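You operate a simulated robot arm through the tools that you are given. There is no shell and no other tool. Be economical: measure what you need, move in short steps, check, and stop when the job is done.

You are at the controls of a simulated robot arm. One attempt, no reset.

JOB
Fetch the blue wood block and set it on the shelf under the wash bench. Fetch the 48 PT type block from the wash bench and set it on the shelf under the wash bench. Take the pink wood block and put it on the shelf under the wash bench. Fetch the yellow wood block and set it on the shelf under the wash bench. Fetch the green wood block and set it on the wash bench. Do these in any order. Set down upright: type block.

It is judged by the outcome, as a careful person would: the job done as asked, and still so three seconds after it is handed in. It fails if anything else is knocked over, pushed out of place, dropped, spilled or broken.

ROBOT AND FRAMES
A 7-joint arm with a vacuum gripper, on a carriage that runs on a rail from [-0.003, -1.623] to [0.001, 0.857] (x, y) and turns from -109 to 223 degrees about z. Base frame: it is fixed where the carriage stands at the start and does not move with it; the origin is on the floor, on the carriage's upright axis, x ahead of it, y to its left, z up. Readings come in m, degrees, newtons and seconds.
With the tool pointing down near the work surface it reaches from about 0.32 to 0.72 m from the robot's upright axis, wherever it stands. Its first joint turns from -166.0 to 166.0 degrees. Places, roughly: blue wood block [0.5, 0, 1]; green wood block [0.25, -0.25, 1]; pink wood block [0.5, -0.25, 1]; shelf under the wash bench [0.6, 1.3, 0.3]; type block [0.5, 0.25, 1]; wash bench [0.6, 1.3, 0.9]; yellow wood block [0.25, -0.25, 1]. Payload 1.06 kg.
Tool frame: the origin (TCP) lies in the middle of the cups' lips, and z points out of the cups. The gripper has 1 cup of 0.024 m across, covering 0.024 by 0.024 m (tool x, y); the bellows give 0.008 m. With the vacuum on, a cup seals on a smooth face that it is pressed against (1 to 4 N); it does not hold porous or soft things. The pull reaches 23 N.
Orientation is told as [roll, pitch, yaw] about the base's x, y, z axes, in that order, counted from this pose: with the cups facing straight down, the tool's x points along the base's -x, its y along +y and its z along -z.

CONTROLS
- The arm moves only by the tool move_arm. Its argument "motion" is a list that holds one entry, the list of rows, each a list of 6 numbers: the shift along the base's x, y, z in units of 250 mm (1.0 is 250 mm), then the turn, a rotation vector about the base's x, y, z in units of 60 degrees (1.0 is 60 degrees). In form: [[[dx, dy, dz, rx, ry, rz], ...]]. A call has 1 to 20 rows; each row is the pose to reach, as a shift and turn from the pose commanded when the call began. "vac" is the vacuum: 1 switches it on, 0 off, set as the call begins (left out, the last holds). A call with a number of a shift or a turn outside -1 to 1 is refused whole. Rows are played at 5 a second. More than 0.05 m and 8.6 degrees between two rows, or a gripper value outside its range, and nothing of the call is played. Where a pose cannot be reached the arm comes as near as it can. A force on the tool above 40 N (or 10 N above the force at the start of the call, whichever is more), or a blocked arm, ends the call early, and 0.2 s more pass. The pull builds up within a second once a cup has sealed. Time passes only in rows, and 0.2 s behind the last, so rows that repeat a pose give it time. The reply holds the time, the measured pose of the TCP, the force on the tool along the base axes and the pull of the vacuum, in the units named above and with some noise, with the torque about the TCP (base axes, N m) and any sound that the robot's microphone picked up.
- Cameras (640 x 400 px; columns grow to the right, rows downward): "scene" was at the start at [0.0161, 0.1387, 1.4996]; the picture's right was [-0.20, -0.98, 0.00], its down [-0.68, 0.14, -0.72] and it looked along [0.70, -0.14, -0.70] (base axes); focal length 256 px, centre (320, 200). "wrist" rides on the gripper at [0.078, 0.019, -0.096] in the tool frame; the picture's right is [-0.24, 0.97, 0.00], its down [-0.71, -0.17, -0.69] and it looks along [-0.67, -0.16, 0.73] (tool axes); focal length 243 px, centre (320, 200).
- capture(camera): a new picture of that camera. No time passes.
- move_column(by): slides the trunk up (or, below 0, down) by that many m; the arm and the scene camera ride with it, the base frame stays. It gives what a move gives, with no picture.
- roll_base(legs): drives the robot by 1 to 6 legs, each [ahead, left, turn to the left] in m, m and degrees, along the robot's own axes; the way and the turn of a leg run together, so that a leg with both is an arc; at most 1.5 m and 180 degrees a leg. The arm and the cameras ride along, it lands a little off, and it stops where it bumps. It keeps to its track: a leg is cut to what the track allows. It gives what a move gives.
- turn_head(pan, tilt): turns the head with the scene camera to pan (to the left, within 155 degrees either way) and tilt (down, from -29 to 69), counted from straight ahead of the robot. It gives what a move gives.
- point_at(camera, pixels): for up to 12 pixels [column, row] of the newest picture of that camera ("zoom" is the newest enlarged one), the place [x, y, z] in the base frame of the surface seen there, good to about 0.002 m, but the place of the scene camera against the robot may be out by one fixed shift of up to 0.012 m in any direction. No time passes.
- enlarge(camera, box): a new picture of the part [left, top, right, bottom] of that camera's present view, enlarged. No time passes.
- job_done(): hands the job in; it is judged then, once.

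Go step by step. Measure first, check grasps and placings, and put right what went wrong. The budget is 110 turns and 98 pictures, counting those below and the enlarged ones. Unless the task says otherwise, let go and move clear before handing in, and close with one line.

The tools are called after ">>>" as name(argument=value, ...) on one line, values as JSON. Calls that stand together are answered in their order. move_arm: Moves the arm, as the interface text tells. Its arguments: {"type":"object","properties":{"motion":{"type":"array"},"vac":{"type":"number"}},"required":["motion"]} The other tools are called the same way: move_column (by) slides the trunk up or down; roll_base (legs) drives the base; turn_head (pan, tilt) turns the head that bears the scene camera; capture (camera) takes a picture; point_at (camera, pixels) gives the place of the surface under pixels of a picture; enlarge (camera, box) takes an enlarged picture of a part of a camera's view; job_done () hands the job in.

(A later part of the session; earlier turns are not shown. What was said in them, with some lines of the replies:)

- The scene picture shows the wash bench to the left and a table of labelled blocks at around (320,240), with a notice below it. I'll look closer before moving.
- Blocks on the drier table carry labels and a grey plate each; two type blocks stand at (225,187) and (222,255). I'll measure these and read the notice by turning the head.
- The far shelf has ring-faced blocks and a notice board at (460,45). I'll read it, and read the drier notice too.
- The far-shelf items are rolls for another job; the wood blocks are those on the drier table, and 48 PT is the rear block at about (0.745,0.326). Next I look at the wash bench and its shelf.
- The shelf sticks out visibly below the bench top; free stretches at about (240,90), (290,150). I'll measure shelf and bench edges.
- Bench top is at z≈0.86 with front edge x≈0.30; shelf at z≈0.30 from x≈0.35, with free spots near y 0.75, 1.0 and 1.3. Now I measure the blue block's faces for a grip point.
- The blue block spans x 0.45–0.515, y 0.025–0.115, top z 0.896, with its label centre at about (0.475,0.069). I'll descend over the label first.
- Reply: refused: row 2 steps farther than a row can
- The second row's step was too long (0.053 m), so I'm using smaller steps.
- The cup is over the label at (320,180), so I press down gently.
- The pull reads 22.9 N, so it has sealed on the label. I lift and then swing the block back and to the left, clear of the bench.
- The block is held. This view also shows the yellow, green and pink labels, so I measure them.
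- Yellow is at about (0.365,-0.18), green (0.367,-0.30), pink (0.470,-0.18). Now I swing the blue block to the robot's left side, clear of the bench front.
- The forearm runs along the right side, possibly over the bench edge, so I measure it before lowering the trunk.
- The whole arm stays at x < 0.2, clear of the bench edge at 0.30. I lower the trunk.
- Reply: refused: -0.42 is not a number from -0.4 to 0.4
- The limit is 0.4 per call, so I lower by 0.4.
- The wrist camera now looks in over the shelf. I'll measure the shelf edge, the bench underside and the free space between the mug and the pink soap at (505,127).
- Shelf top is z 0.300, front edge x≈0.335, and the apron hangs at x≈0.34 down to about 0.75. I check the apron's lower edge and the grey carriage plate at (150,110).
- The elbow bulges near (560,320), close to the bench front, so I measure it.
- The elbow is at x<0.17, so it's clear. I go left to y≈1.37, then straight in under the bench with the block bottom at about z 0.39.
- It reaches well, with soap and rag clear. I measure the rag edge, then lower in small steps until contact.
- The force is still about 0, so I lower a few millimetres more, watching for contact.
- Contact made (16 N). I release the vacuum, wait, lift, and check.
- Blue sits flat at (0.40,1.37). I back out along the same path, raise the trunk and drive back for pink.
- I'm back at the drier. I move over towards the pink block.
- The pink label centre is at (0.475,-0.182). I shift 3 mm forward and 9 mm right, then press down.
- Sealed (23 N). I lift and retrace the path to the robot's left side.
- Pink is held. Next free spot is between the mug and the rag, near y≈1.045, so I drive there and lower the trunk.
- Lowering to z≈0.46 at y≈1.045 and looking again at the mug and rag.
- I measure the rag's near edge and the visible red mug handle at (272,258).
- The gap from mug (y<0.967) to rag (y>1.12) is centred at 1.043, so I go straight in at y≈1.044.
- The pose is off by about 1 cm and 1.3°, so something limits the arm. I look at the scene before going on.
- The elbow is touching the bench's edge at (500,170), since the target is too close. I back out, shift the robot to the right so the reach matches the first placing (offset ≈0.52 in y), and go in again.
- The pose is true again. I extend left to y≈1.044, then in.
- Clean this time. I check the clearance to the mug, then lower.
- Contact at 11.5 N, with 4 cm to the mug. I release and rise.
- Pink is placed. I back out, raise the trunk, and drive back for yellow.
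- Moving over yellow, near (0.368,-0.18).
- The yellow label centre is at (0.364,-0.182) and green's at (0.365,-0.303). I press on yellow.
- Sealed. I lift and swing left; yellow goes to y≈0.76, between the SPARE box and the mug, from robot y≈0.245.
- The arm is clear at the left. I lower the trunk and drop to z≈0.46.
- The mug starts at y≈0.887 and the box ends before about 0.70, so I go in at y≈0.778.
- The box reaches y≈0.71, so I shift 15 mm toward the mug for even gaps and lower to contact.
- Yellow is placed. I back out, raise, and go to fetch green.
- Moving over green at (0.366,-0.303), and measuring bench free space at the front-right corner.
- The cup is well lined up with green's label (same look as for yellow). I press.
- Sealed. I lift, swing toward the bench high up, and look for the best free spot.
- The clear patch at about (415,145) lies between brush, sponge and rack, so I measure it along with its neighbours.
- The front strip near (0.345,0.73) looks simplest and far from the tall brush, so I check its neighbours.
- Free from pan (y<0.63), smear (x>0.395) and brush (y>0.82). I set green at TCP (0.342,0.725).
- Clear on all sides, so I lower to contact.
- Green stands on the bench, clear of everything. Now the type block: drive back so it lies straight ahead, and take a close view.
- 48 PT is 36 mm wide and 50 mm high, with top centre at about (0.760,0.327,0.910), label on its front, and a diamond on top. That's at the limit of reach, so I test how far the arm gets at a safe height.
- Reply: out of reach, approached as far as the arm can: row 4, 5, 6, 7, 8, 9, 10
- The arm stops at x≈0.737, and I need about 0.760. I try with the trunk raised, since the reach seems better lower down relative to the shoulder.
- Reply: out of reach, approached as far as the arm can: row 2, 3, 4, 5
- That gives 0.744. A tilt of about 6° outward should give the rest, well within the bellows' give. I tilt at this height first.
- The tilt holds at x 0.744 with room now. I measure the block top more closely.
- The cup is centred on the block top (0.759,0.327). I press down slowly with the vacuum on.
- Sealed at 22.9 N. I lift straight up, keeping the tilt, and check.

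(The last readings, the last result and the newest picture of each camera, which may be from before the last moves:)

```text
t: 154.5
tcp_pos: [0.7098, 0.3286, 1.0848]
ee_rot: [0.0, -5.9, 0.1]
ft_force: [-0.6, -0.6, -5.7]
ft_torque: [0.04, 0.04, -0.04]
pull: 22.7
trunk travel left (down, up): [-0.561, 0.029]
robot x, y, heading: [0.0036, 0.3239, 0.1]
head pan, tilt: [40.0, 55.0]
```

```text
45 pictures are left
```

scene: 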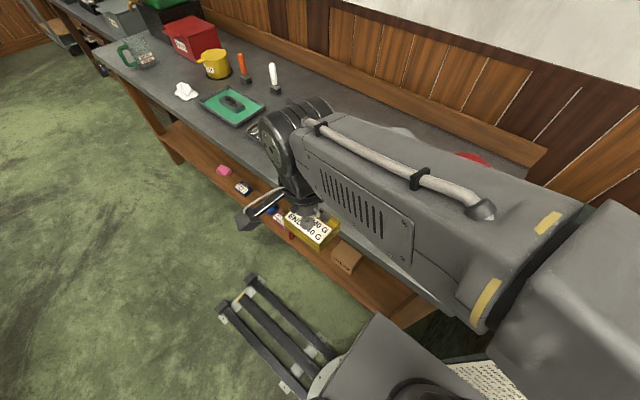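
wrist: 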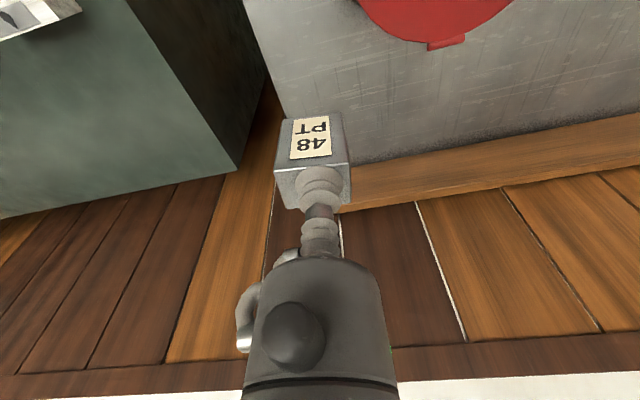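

The block is held (~5.5 N). I check whether it hangs upright: front-face top (row ~160) against bottom (row ~122).

>>> point_at(camera="wrist", pixels=[[285, 160], [285, 130], [340, 155], [335, 122], [310, 155], [310, 122]])

```text
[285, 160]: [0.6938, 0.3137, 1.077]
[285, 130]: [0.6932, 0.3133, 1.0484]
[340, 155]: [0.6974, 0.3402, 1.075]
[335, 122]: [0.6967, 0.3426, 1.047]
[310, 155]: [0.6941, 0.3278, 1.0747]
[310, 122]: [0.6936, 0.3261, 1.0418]
```

The front face is vertical with the tool at -6°, so I keep that tilt until set-down. I retreat and swing left.

>>> move_arm(motion=[[[-0.16, 0, 0.04, 0, 0, 0], [-0.32, 0, 0.08, 0, 0, 0], [-0.48, 0, 0.08, 0, 0, 0], [-0.64, 0, 0.08, 0, 0, 0], [-0.8, 0, 0.08, 0, 0, 0], [-0.96, 0, 0.08, 0, 0, 0]]])

>>> move_arm(motion=[[[-0.16, 0.04, 0, 0, 0, 0], [-0.32, 0.1, 0, 0, 0, 0], [-0.42, 0.24, 0, 0, 0, 0], [-0.5, 0.4, 0, 0, 0, 0], [-0.6, 0.55, 0, 0, 0, 0], [-0.68, 0.7, 0, 0, 0, 0]]])

>>> move_arm(motion=[[[-0.12, 0.13, 0, 0, 0, 0], [-0.24, 0.26, 0, 0, 0, 0], [-0.36, 0.39, 0, 0, 0, 0], [-0.48, 0.52, 0, 0, 0, 0], [-0.57, 0.66, 0, 0, 0, 0], [-0.57, 0.74, 0, 0, 0, 0], [-0.57, 0.74, 0, 0, 0, 0]]])

>>> roll_base(legs=[[0, 0.425, 0]])

>>> capture(camera="scene")

```text
t: 155.9
tcp_pos: [0.4674, 0.3303, 1.1035]
ee_rot: [0.0, -5.9, 0.1]
ft_force: [-0.6, 0.2, -6.1]
ft_torque: [0.03, 0.02, 0.01]
pull: 22.6
trunk travel left (down, up): [-0.561, 0.029]
robot x, y, heading: [-0.0016, 0.3246, 0.0]
head pan, tilt: [40.0, 55.0]
```

```text
t: 157.3
tcp_pos: [0.2974, 0.5045, 1.1052]
ee_rot: [0.0, -5.9, 0.1]
ft_force: [-0.3, 0.2, -4.9]
ft_torque: [0.01, 0.07, -0.03]
pull: 23.0
trunk travel left (down, up): [-0.561, 0.029]
robot x, y, heading: [-0.0008, 0.3253, -0.1]
head pan, tilt: [40.0, 55.0]
```

```text
t: 158.9
tcp_pos: [0.1547, 0.6878, 1.1022]
ee_rot: [0.0, -5.9, 0.2]
ft_force: [-1.2, -0.3, -5.9]
ft_torque: [0.02, 0.03, -0.03]
pull: 22.5
trunk travel left (down, up): [-0.561, 0.029]
robot x, y, heading: [-0.0014, 0.3234, -0.0]
head pan, tilt: [40.0, 55.0]
```

```text
t: 161.6
tcp_pos: [0.1586, 1.1156, 1.1016]
ee_rot: [-0.2, -6.1, -0.2]
ft_force: [0.8, 0.8, -5.4]
ft_torque: [0.0, 0.04, -0.05]
pull: 23.1
trunk travel left (down, up): [-0.561, 0.029]
robot x, y, heading: [-0.0003, 0.7555, -0.5]
head pan, tilt: [40.0, 55.0]
```

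```text
44 pictures are left
```

scene: 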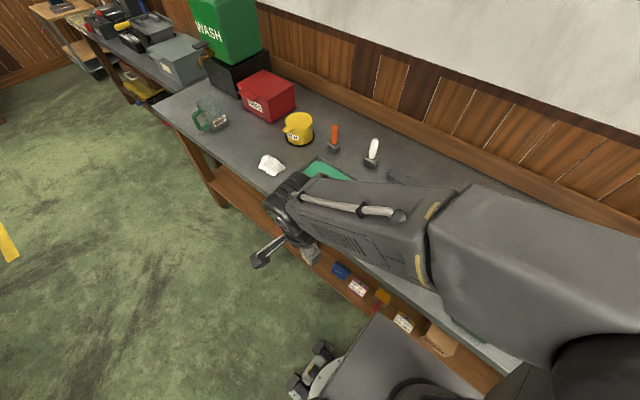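

I check that the arm stays in front of the bench edge before lowering the trunk.

>>> point_at(camera="scene", pixels=[[550, 200], [600, 230], [635, 260], [470, 190], [600, 330], [400, 200], [520, 300], [380, 190]])

```text
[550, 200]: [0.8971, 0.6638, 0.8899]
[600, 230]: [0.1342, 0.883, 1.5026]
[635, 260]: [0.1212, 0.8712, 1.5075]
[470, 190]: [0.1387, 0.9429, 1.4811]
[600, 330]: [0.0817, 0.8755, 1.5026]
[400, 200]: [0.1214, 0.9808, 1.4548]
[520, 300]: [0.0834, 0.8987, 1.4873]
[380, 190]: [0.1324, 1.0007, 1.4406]
```

All at x<0.2. I lower the trunk fully.

>>> move_column(by=-0.4)

>>> move_column(by=-0.16)

>>> capture(camera="wrist")

>>> capture(camera="scene")

```text
t: 165.4
tcp_pos: [0.1583, 1.1142, 0.7023]
ee_rot: [-0.1, -5.9, -0.2]
ft_force: [0.4, 0.2, -4.6]
ft_torque: [0.0, 0.01, -0.01]
pull: 22.6
trunk travel left (down, up): [-0.161, 0.429]
robot x, y, heading: [0.0024, 0.755, 0.0]
head pan, tilt: [40.0, 55.0]
```

```text
t: 167.2
tcp_pos: [0.158, 1.1139, 0.5406]
ee_rot: [0.0, -6.0, -0.3]
ft_force: [0.4, 0.0, -5.7]
ft_torque: [0.03, 0.05, 0.0]
pull: 22.3
trunk travel left (down, up): [-0.001, 0.589]
robot x, y, heading: [0.0026, 0.7495, 0.1]
head pan, tilt: [40.0, 55.0]
```

```text
43 pictures are left
```

wrist: 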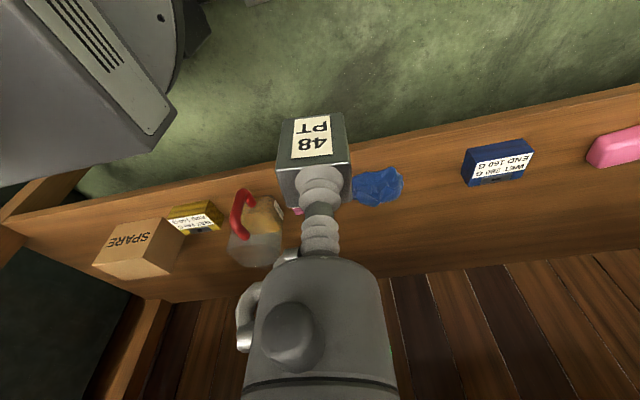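

```text
42 pictures are left
```

scene: 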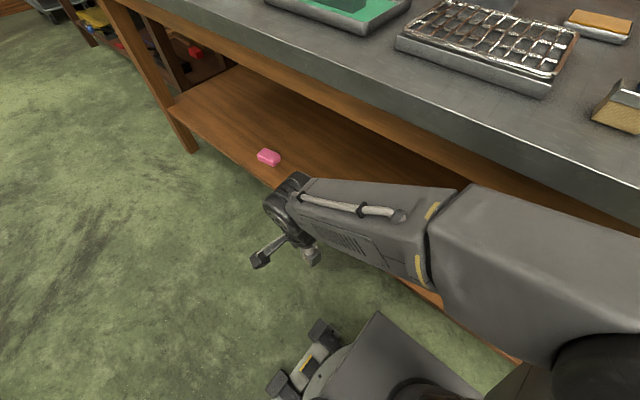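

Target is between rag and blue block, at TCP (0.40,1.272). I go lower and left first, then in.

>>> move_arm(motion=[[[0, 0.1, -0.1, 0, 0, 0], [0, 0.22, -0.2, 0, 0, 0], [0, 0.36, -0.3, 0, 0, 0], [0, 0.5, -0.38, 0, 0, 0], [0, 0.632, -0.42, 0, 0, 0], [0.16, 0.632, -0.42, 0, 0, 0], [0.32, 0.632, -0.42, 0, 0, 0], [0.48, 0.632, -0.42, 0, 0, 0], [0.64, 0.632, -0.42, 0, 0, 0], [0.8, 0.632, -0.42, 0, 0, 0], [0.96, 0.632, -0.42, 0, 0, 0], [0.96, 0.632, -0.42, 0, 0, 0]]])

>>> capture(camera="wrist")

>>> capture(camera="scene")

```text
t: 169.8
tcp_pos: [0.3987, 1.2736, 0.4393]
ee_rot: [-0.1, -6.0, -0.3]
ft_force: [0.0, 0.3, -6.4]
ft_torque: [0.01, 0.04, -0.01]
pull: 22.6
trunk travel left (down, up): [-0.001, 0.589]
robot x, y, heading: [0.004, 0.752, -0.3]
head pan, tilt: [40.0, 55.0]
```

```text
41 pictures are left
```

wrist: 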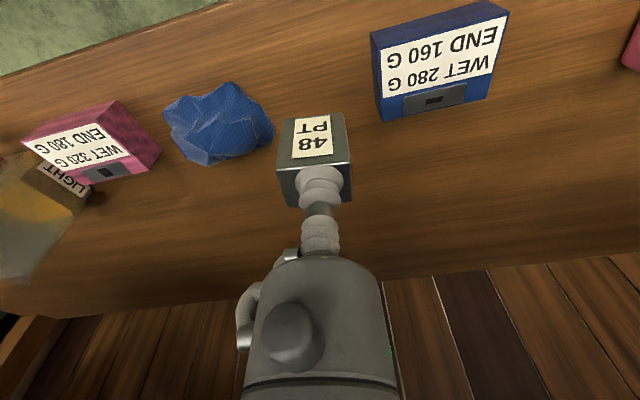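

```text
40 pictures are left
```

scene: 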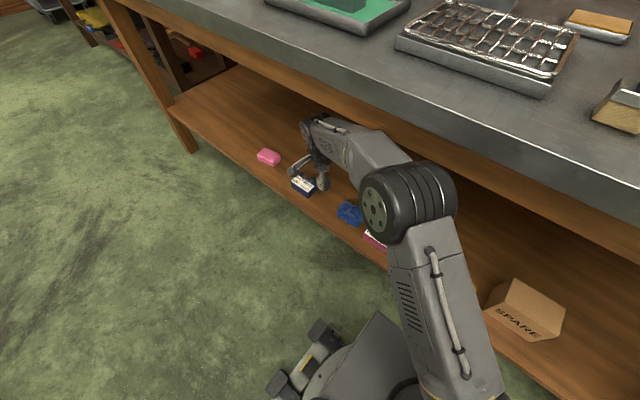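

All clear. I lower towards contact at TCP z≈0.348.

>>> move_arm(motion=[[[0, 0, -0.12, 0, 0, 0], [0, 0, -0.24, 0, 0, 0], [0, 0, -0.31, 0, 0, 0], [0, 0, -0.335, 0, 0, 0], [0, 0, -0.35, 0, 0, 0], [0, 0, -0.358, 0, 0, 0], [0, 0, -0.358, 0, 0, 0]]])

>>> capture(camera="wrist")

```text
t: 171.4
tcp_pos: [0.3986, 1.2721, 0.3499]
ee_rot: [0.2, -6.1, -0.3]
ft_force: [6.0, -2.6, 17.0]
ft_torque: [-0.09, 0.09, 0.05]
pull: 22.7
trunk travel left (down, up): [-0.001, 0.589]
robot x, y, heading: [0.001, 0.7544, -0.3]
head pan, tilt: [40.0, 55.0]
```

```text
39 pictures are left
```

wrist: 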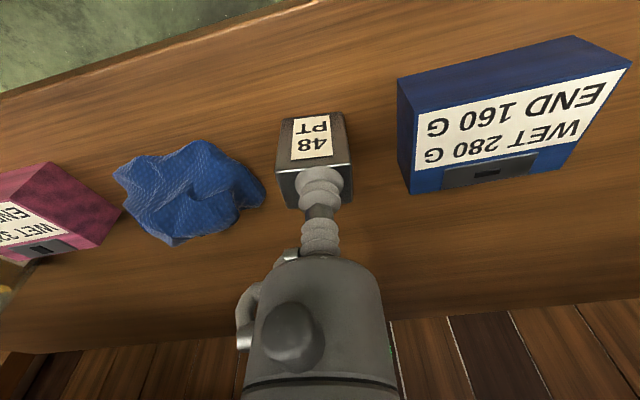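

Contact (17 N), clear of rag and blue block. I ease off slightly, release, wait, and rise.

>>> move_arm(motion=[[[0, 0, 0.006, 0, 0, 0], [0, 0, 0.006, 0, 0, 0], [0, 0, 0.006, 0, 0, 0], [0, 0, 0.006, 0, 0, 0], [0, 0, 0.006, 0, 0, 0], [0, 0, 0.006, 0, 0, 0], [0, 0, 0.03, 0, 0, 0], [0, 0, 0.1, 0, 0, 0], [0, 0, 0.25, 0, 0, 0], [0, 0, 0.25, 0, 0, 0]]], vac=0)

>>> capture(camera="wrist")

```text
t: 173.6
tcp_pos: [0.3995, 1.2708, 0.4111]
ee_rot: [0.1, -6.1, -0.3]
ft_force: [0.8, 1.2, 0.0]
ft_torque: [0.0, -0.02, -0.02]
pull: 0.1
trunk travel left (down, up): [-0.001, 0.589]
robot x, y, heading: [-0.0007, 0.7555, -0.4]
head pan, tilt: [40.0, 55.0]
```

```text
38 pictures are left
```

wrist: 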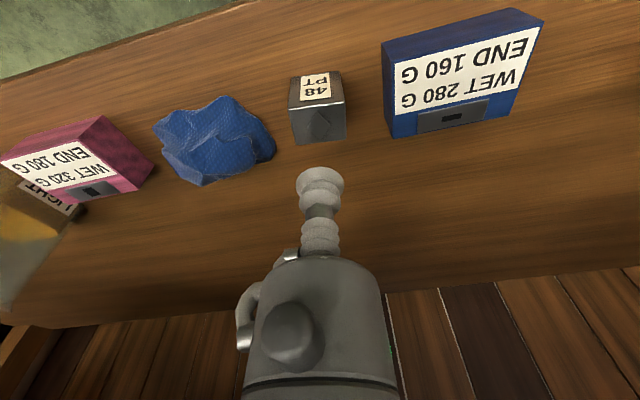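

The type block stands upright with its diamond on top at (318,122). I back out, raise the trunk, and take a final look.

>>> move_arm(motion=[[[-0.16, 0, 0.03, 0, 0, 0], [-0.32, 0, 0.06, 0, 0, 0], [-0.48, 0, 0.1, 0, 0, 0], [-0.64, 0, 0.14, 0, 0, 0], [-0.8, 0, 0.2, 0, 0, 0], [-0.964, 0, 0.24, 0, 0, 0], [-0.964, -0.16, 0.3, 0, 0, 0], [-0.964, -0.32, 0.4, 0, 0, 0], [-0.964, -0.48, 0.5, 0, 0, 0], [-0.964, -0.62, 0.6, 0, 0, 0], [-0.964, -0.62, 0.78, 0, 0, 0], [-0.964, -0.62, 0.96, 0, 0, 0], [-0.964, -0.62, 0.96, 0, 0, 0]]])

>>> capture(camera="wrist")

>>> move_column(by=0.4)

>>> capture(camera="wrist")

>>> turn_head(pan=20, tilt=50)

>>> capture(camera="scene")

```text
t: 176.4
tcp_pos: [0.1555, 1.1179, 0.6515]
ee_rot: [0.1, -6.0, -0.3]
ft_force: [0.5, 0.8, 0.3]
ft_torque: [0.01, -0.01, -0.03]
pull: 0.1
trunk travel left (down, up): [-0.001, 0.589]
robot x, y, heading: [0.0042, 0.7538, -0.2]
head pan, tilt: [40.0, 55.0]
```

```text
37 pictures are left
```

wrist: 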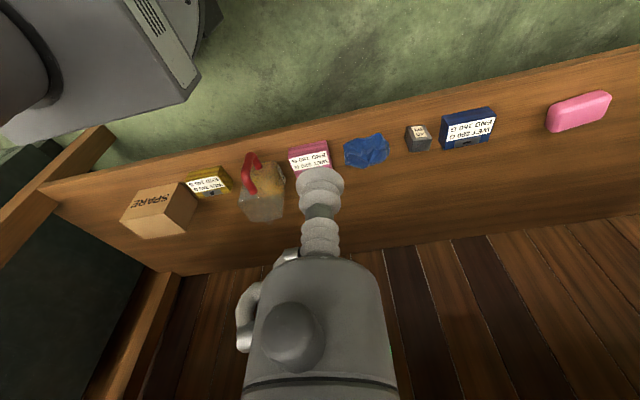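

```text
t: 180.2
tcp_pos: [0.1563, 1.1179, 1.0504]
ee_rot: [0.1, -6.0, -0.2]
ft_force: [1.2, 0.4, 0.0]
ft_torque: [0.02, 0.03, 0.01]
pull: 0.1
trunk travel left (down, up): [-0.401, 0.189]
robot x, y, heading: [0.0019, 0.7549, -0.2]
head pan, tilt: [40.0, 55.0]
```

```text
36 pictures are left
```

wrist: 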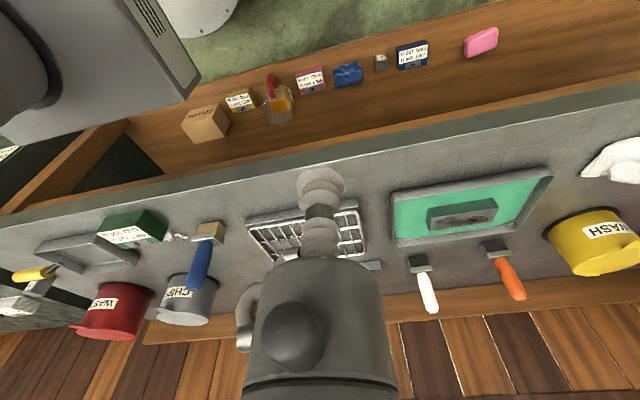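

```text
t: 181.1
tcp_pos: [0.1559, 1.1179, 1.0506]
ee_rot: [0.0, -6.0, -0.4]
ft_force: [-0.2, 0.2, 0.7]
ft_torque: [0.0, 0.01, -0.02]
pull: 0.0
trunk travel left (down, up): [-0.401, 0.189]
robot x, y, heading: [-0.0011, 0.7546, -0.3]
head pan, tilt: [20.0, 50.0]
```

```text
35 pictures are left
```

scene: 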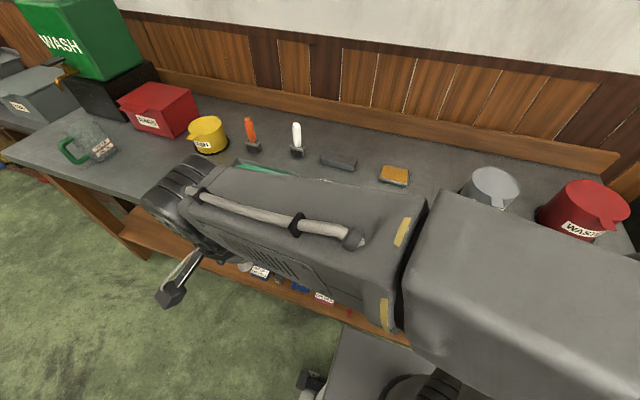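

The final pictures show yellow, pink, 48 PT (upright) and blue on the shelf, and green on the bench. Nothing else has been moved, so I hand the job in.

>>> job_done()

```text
The job is handed in.
```

The job is handed in: the blue, pink and yellow wood blocks and the upright 48 PT type block are on the shelf, and the green wood block is on the wash bench; the arm's elbow touched the bench edge once, and nothing moved.
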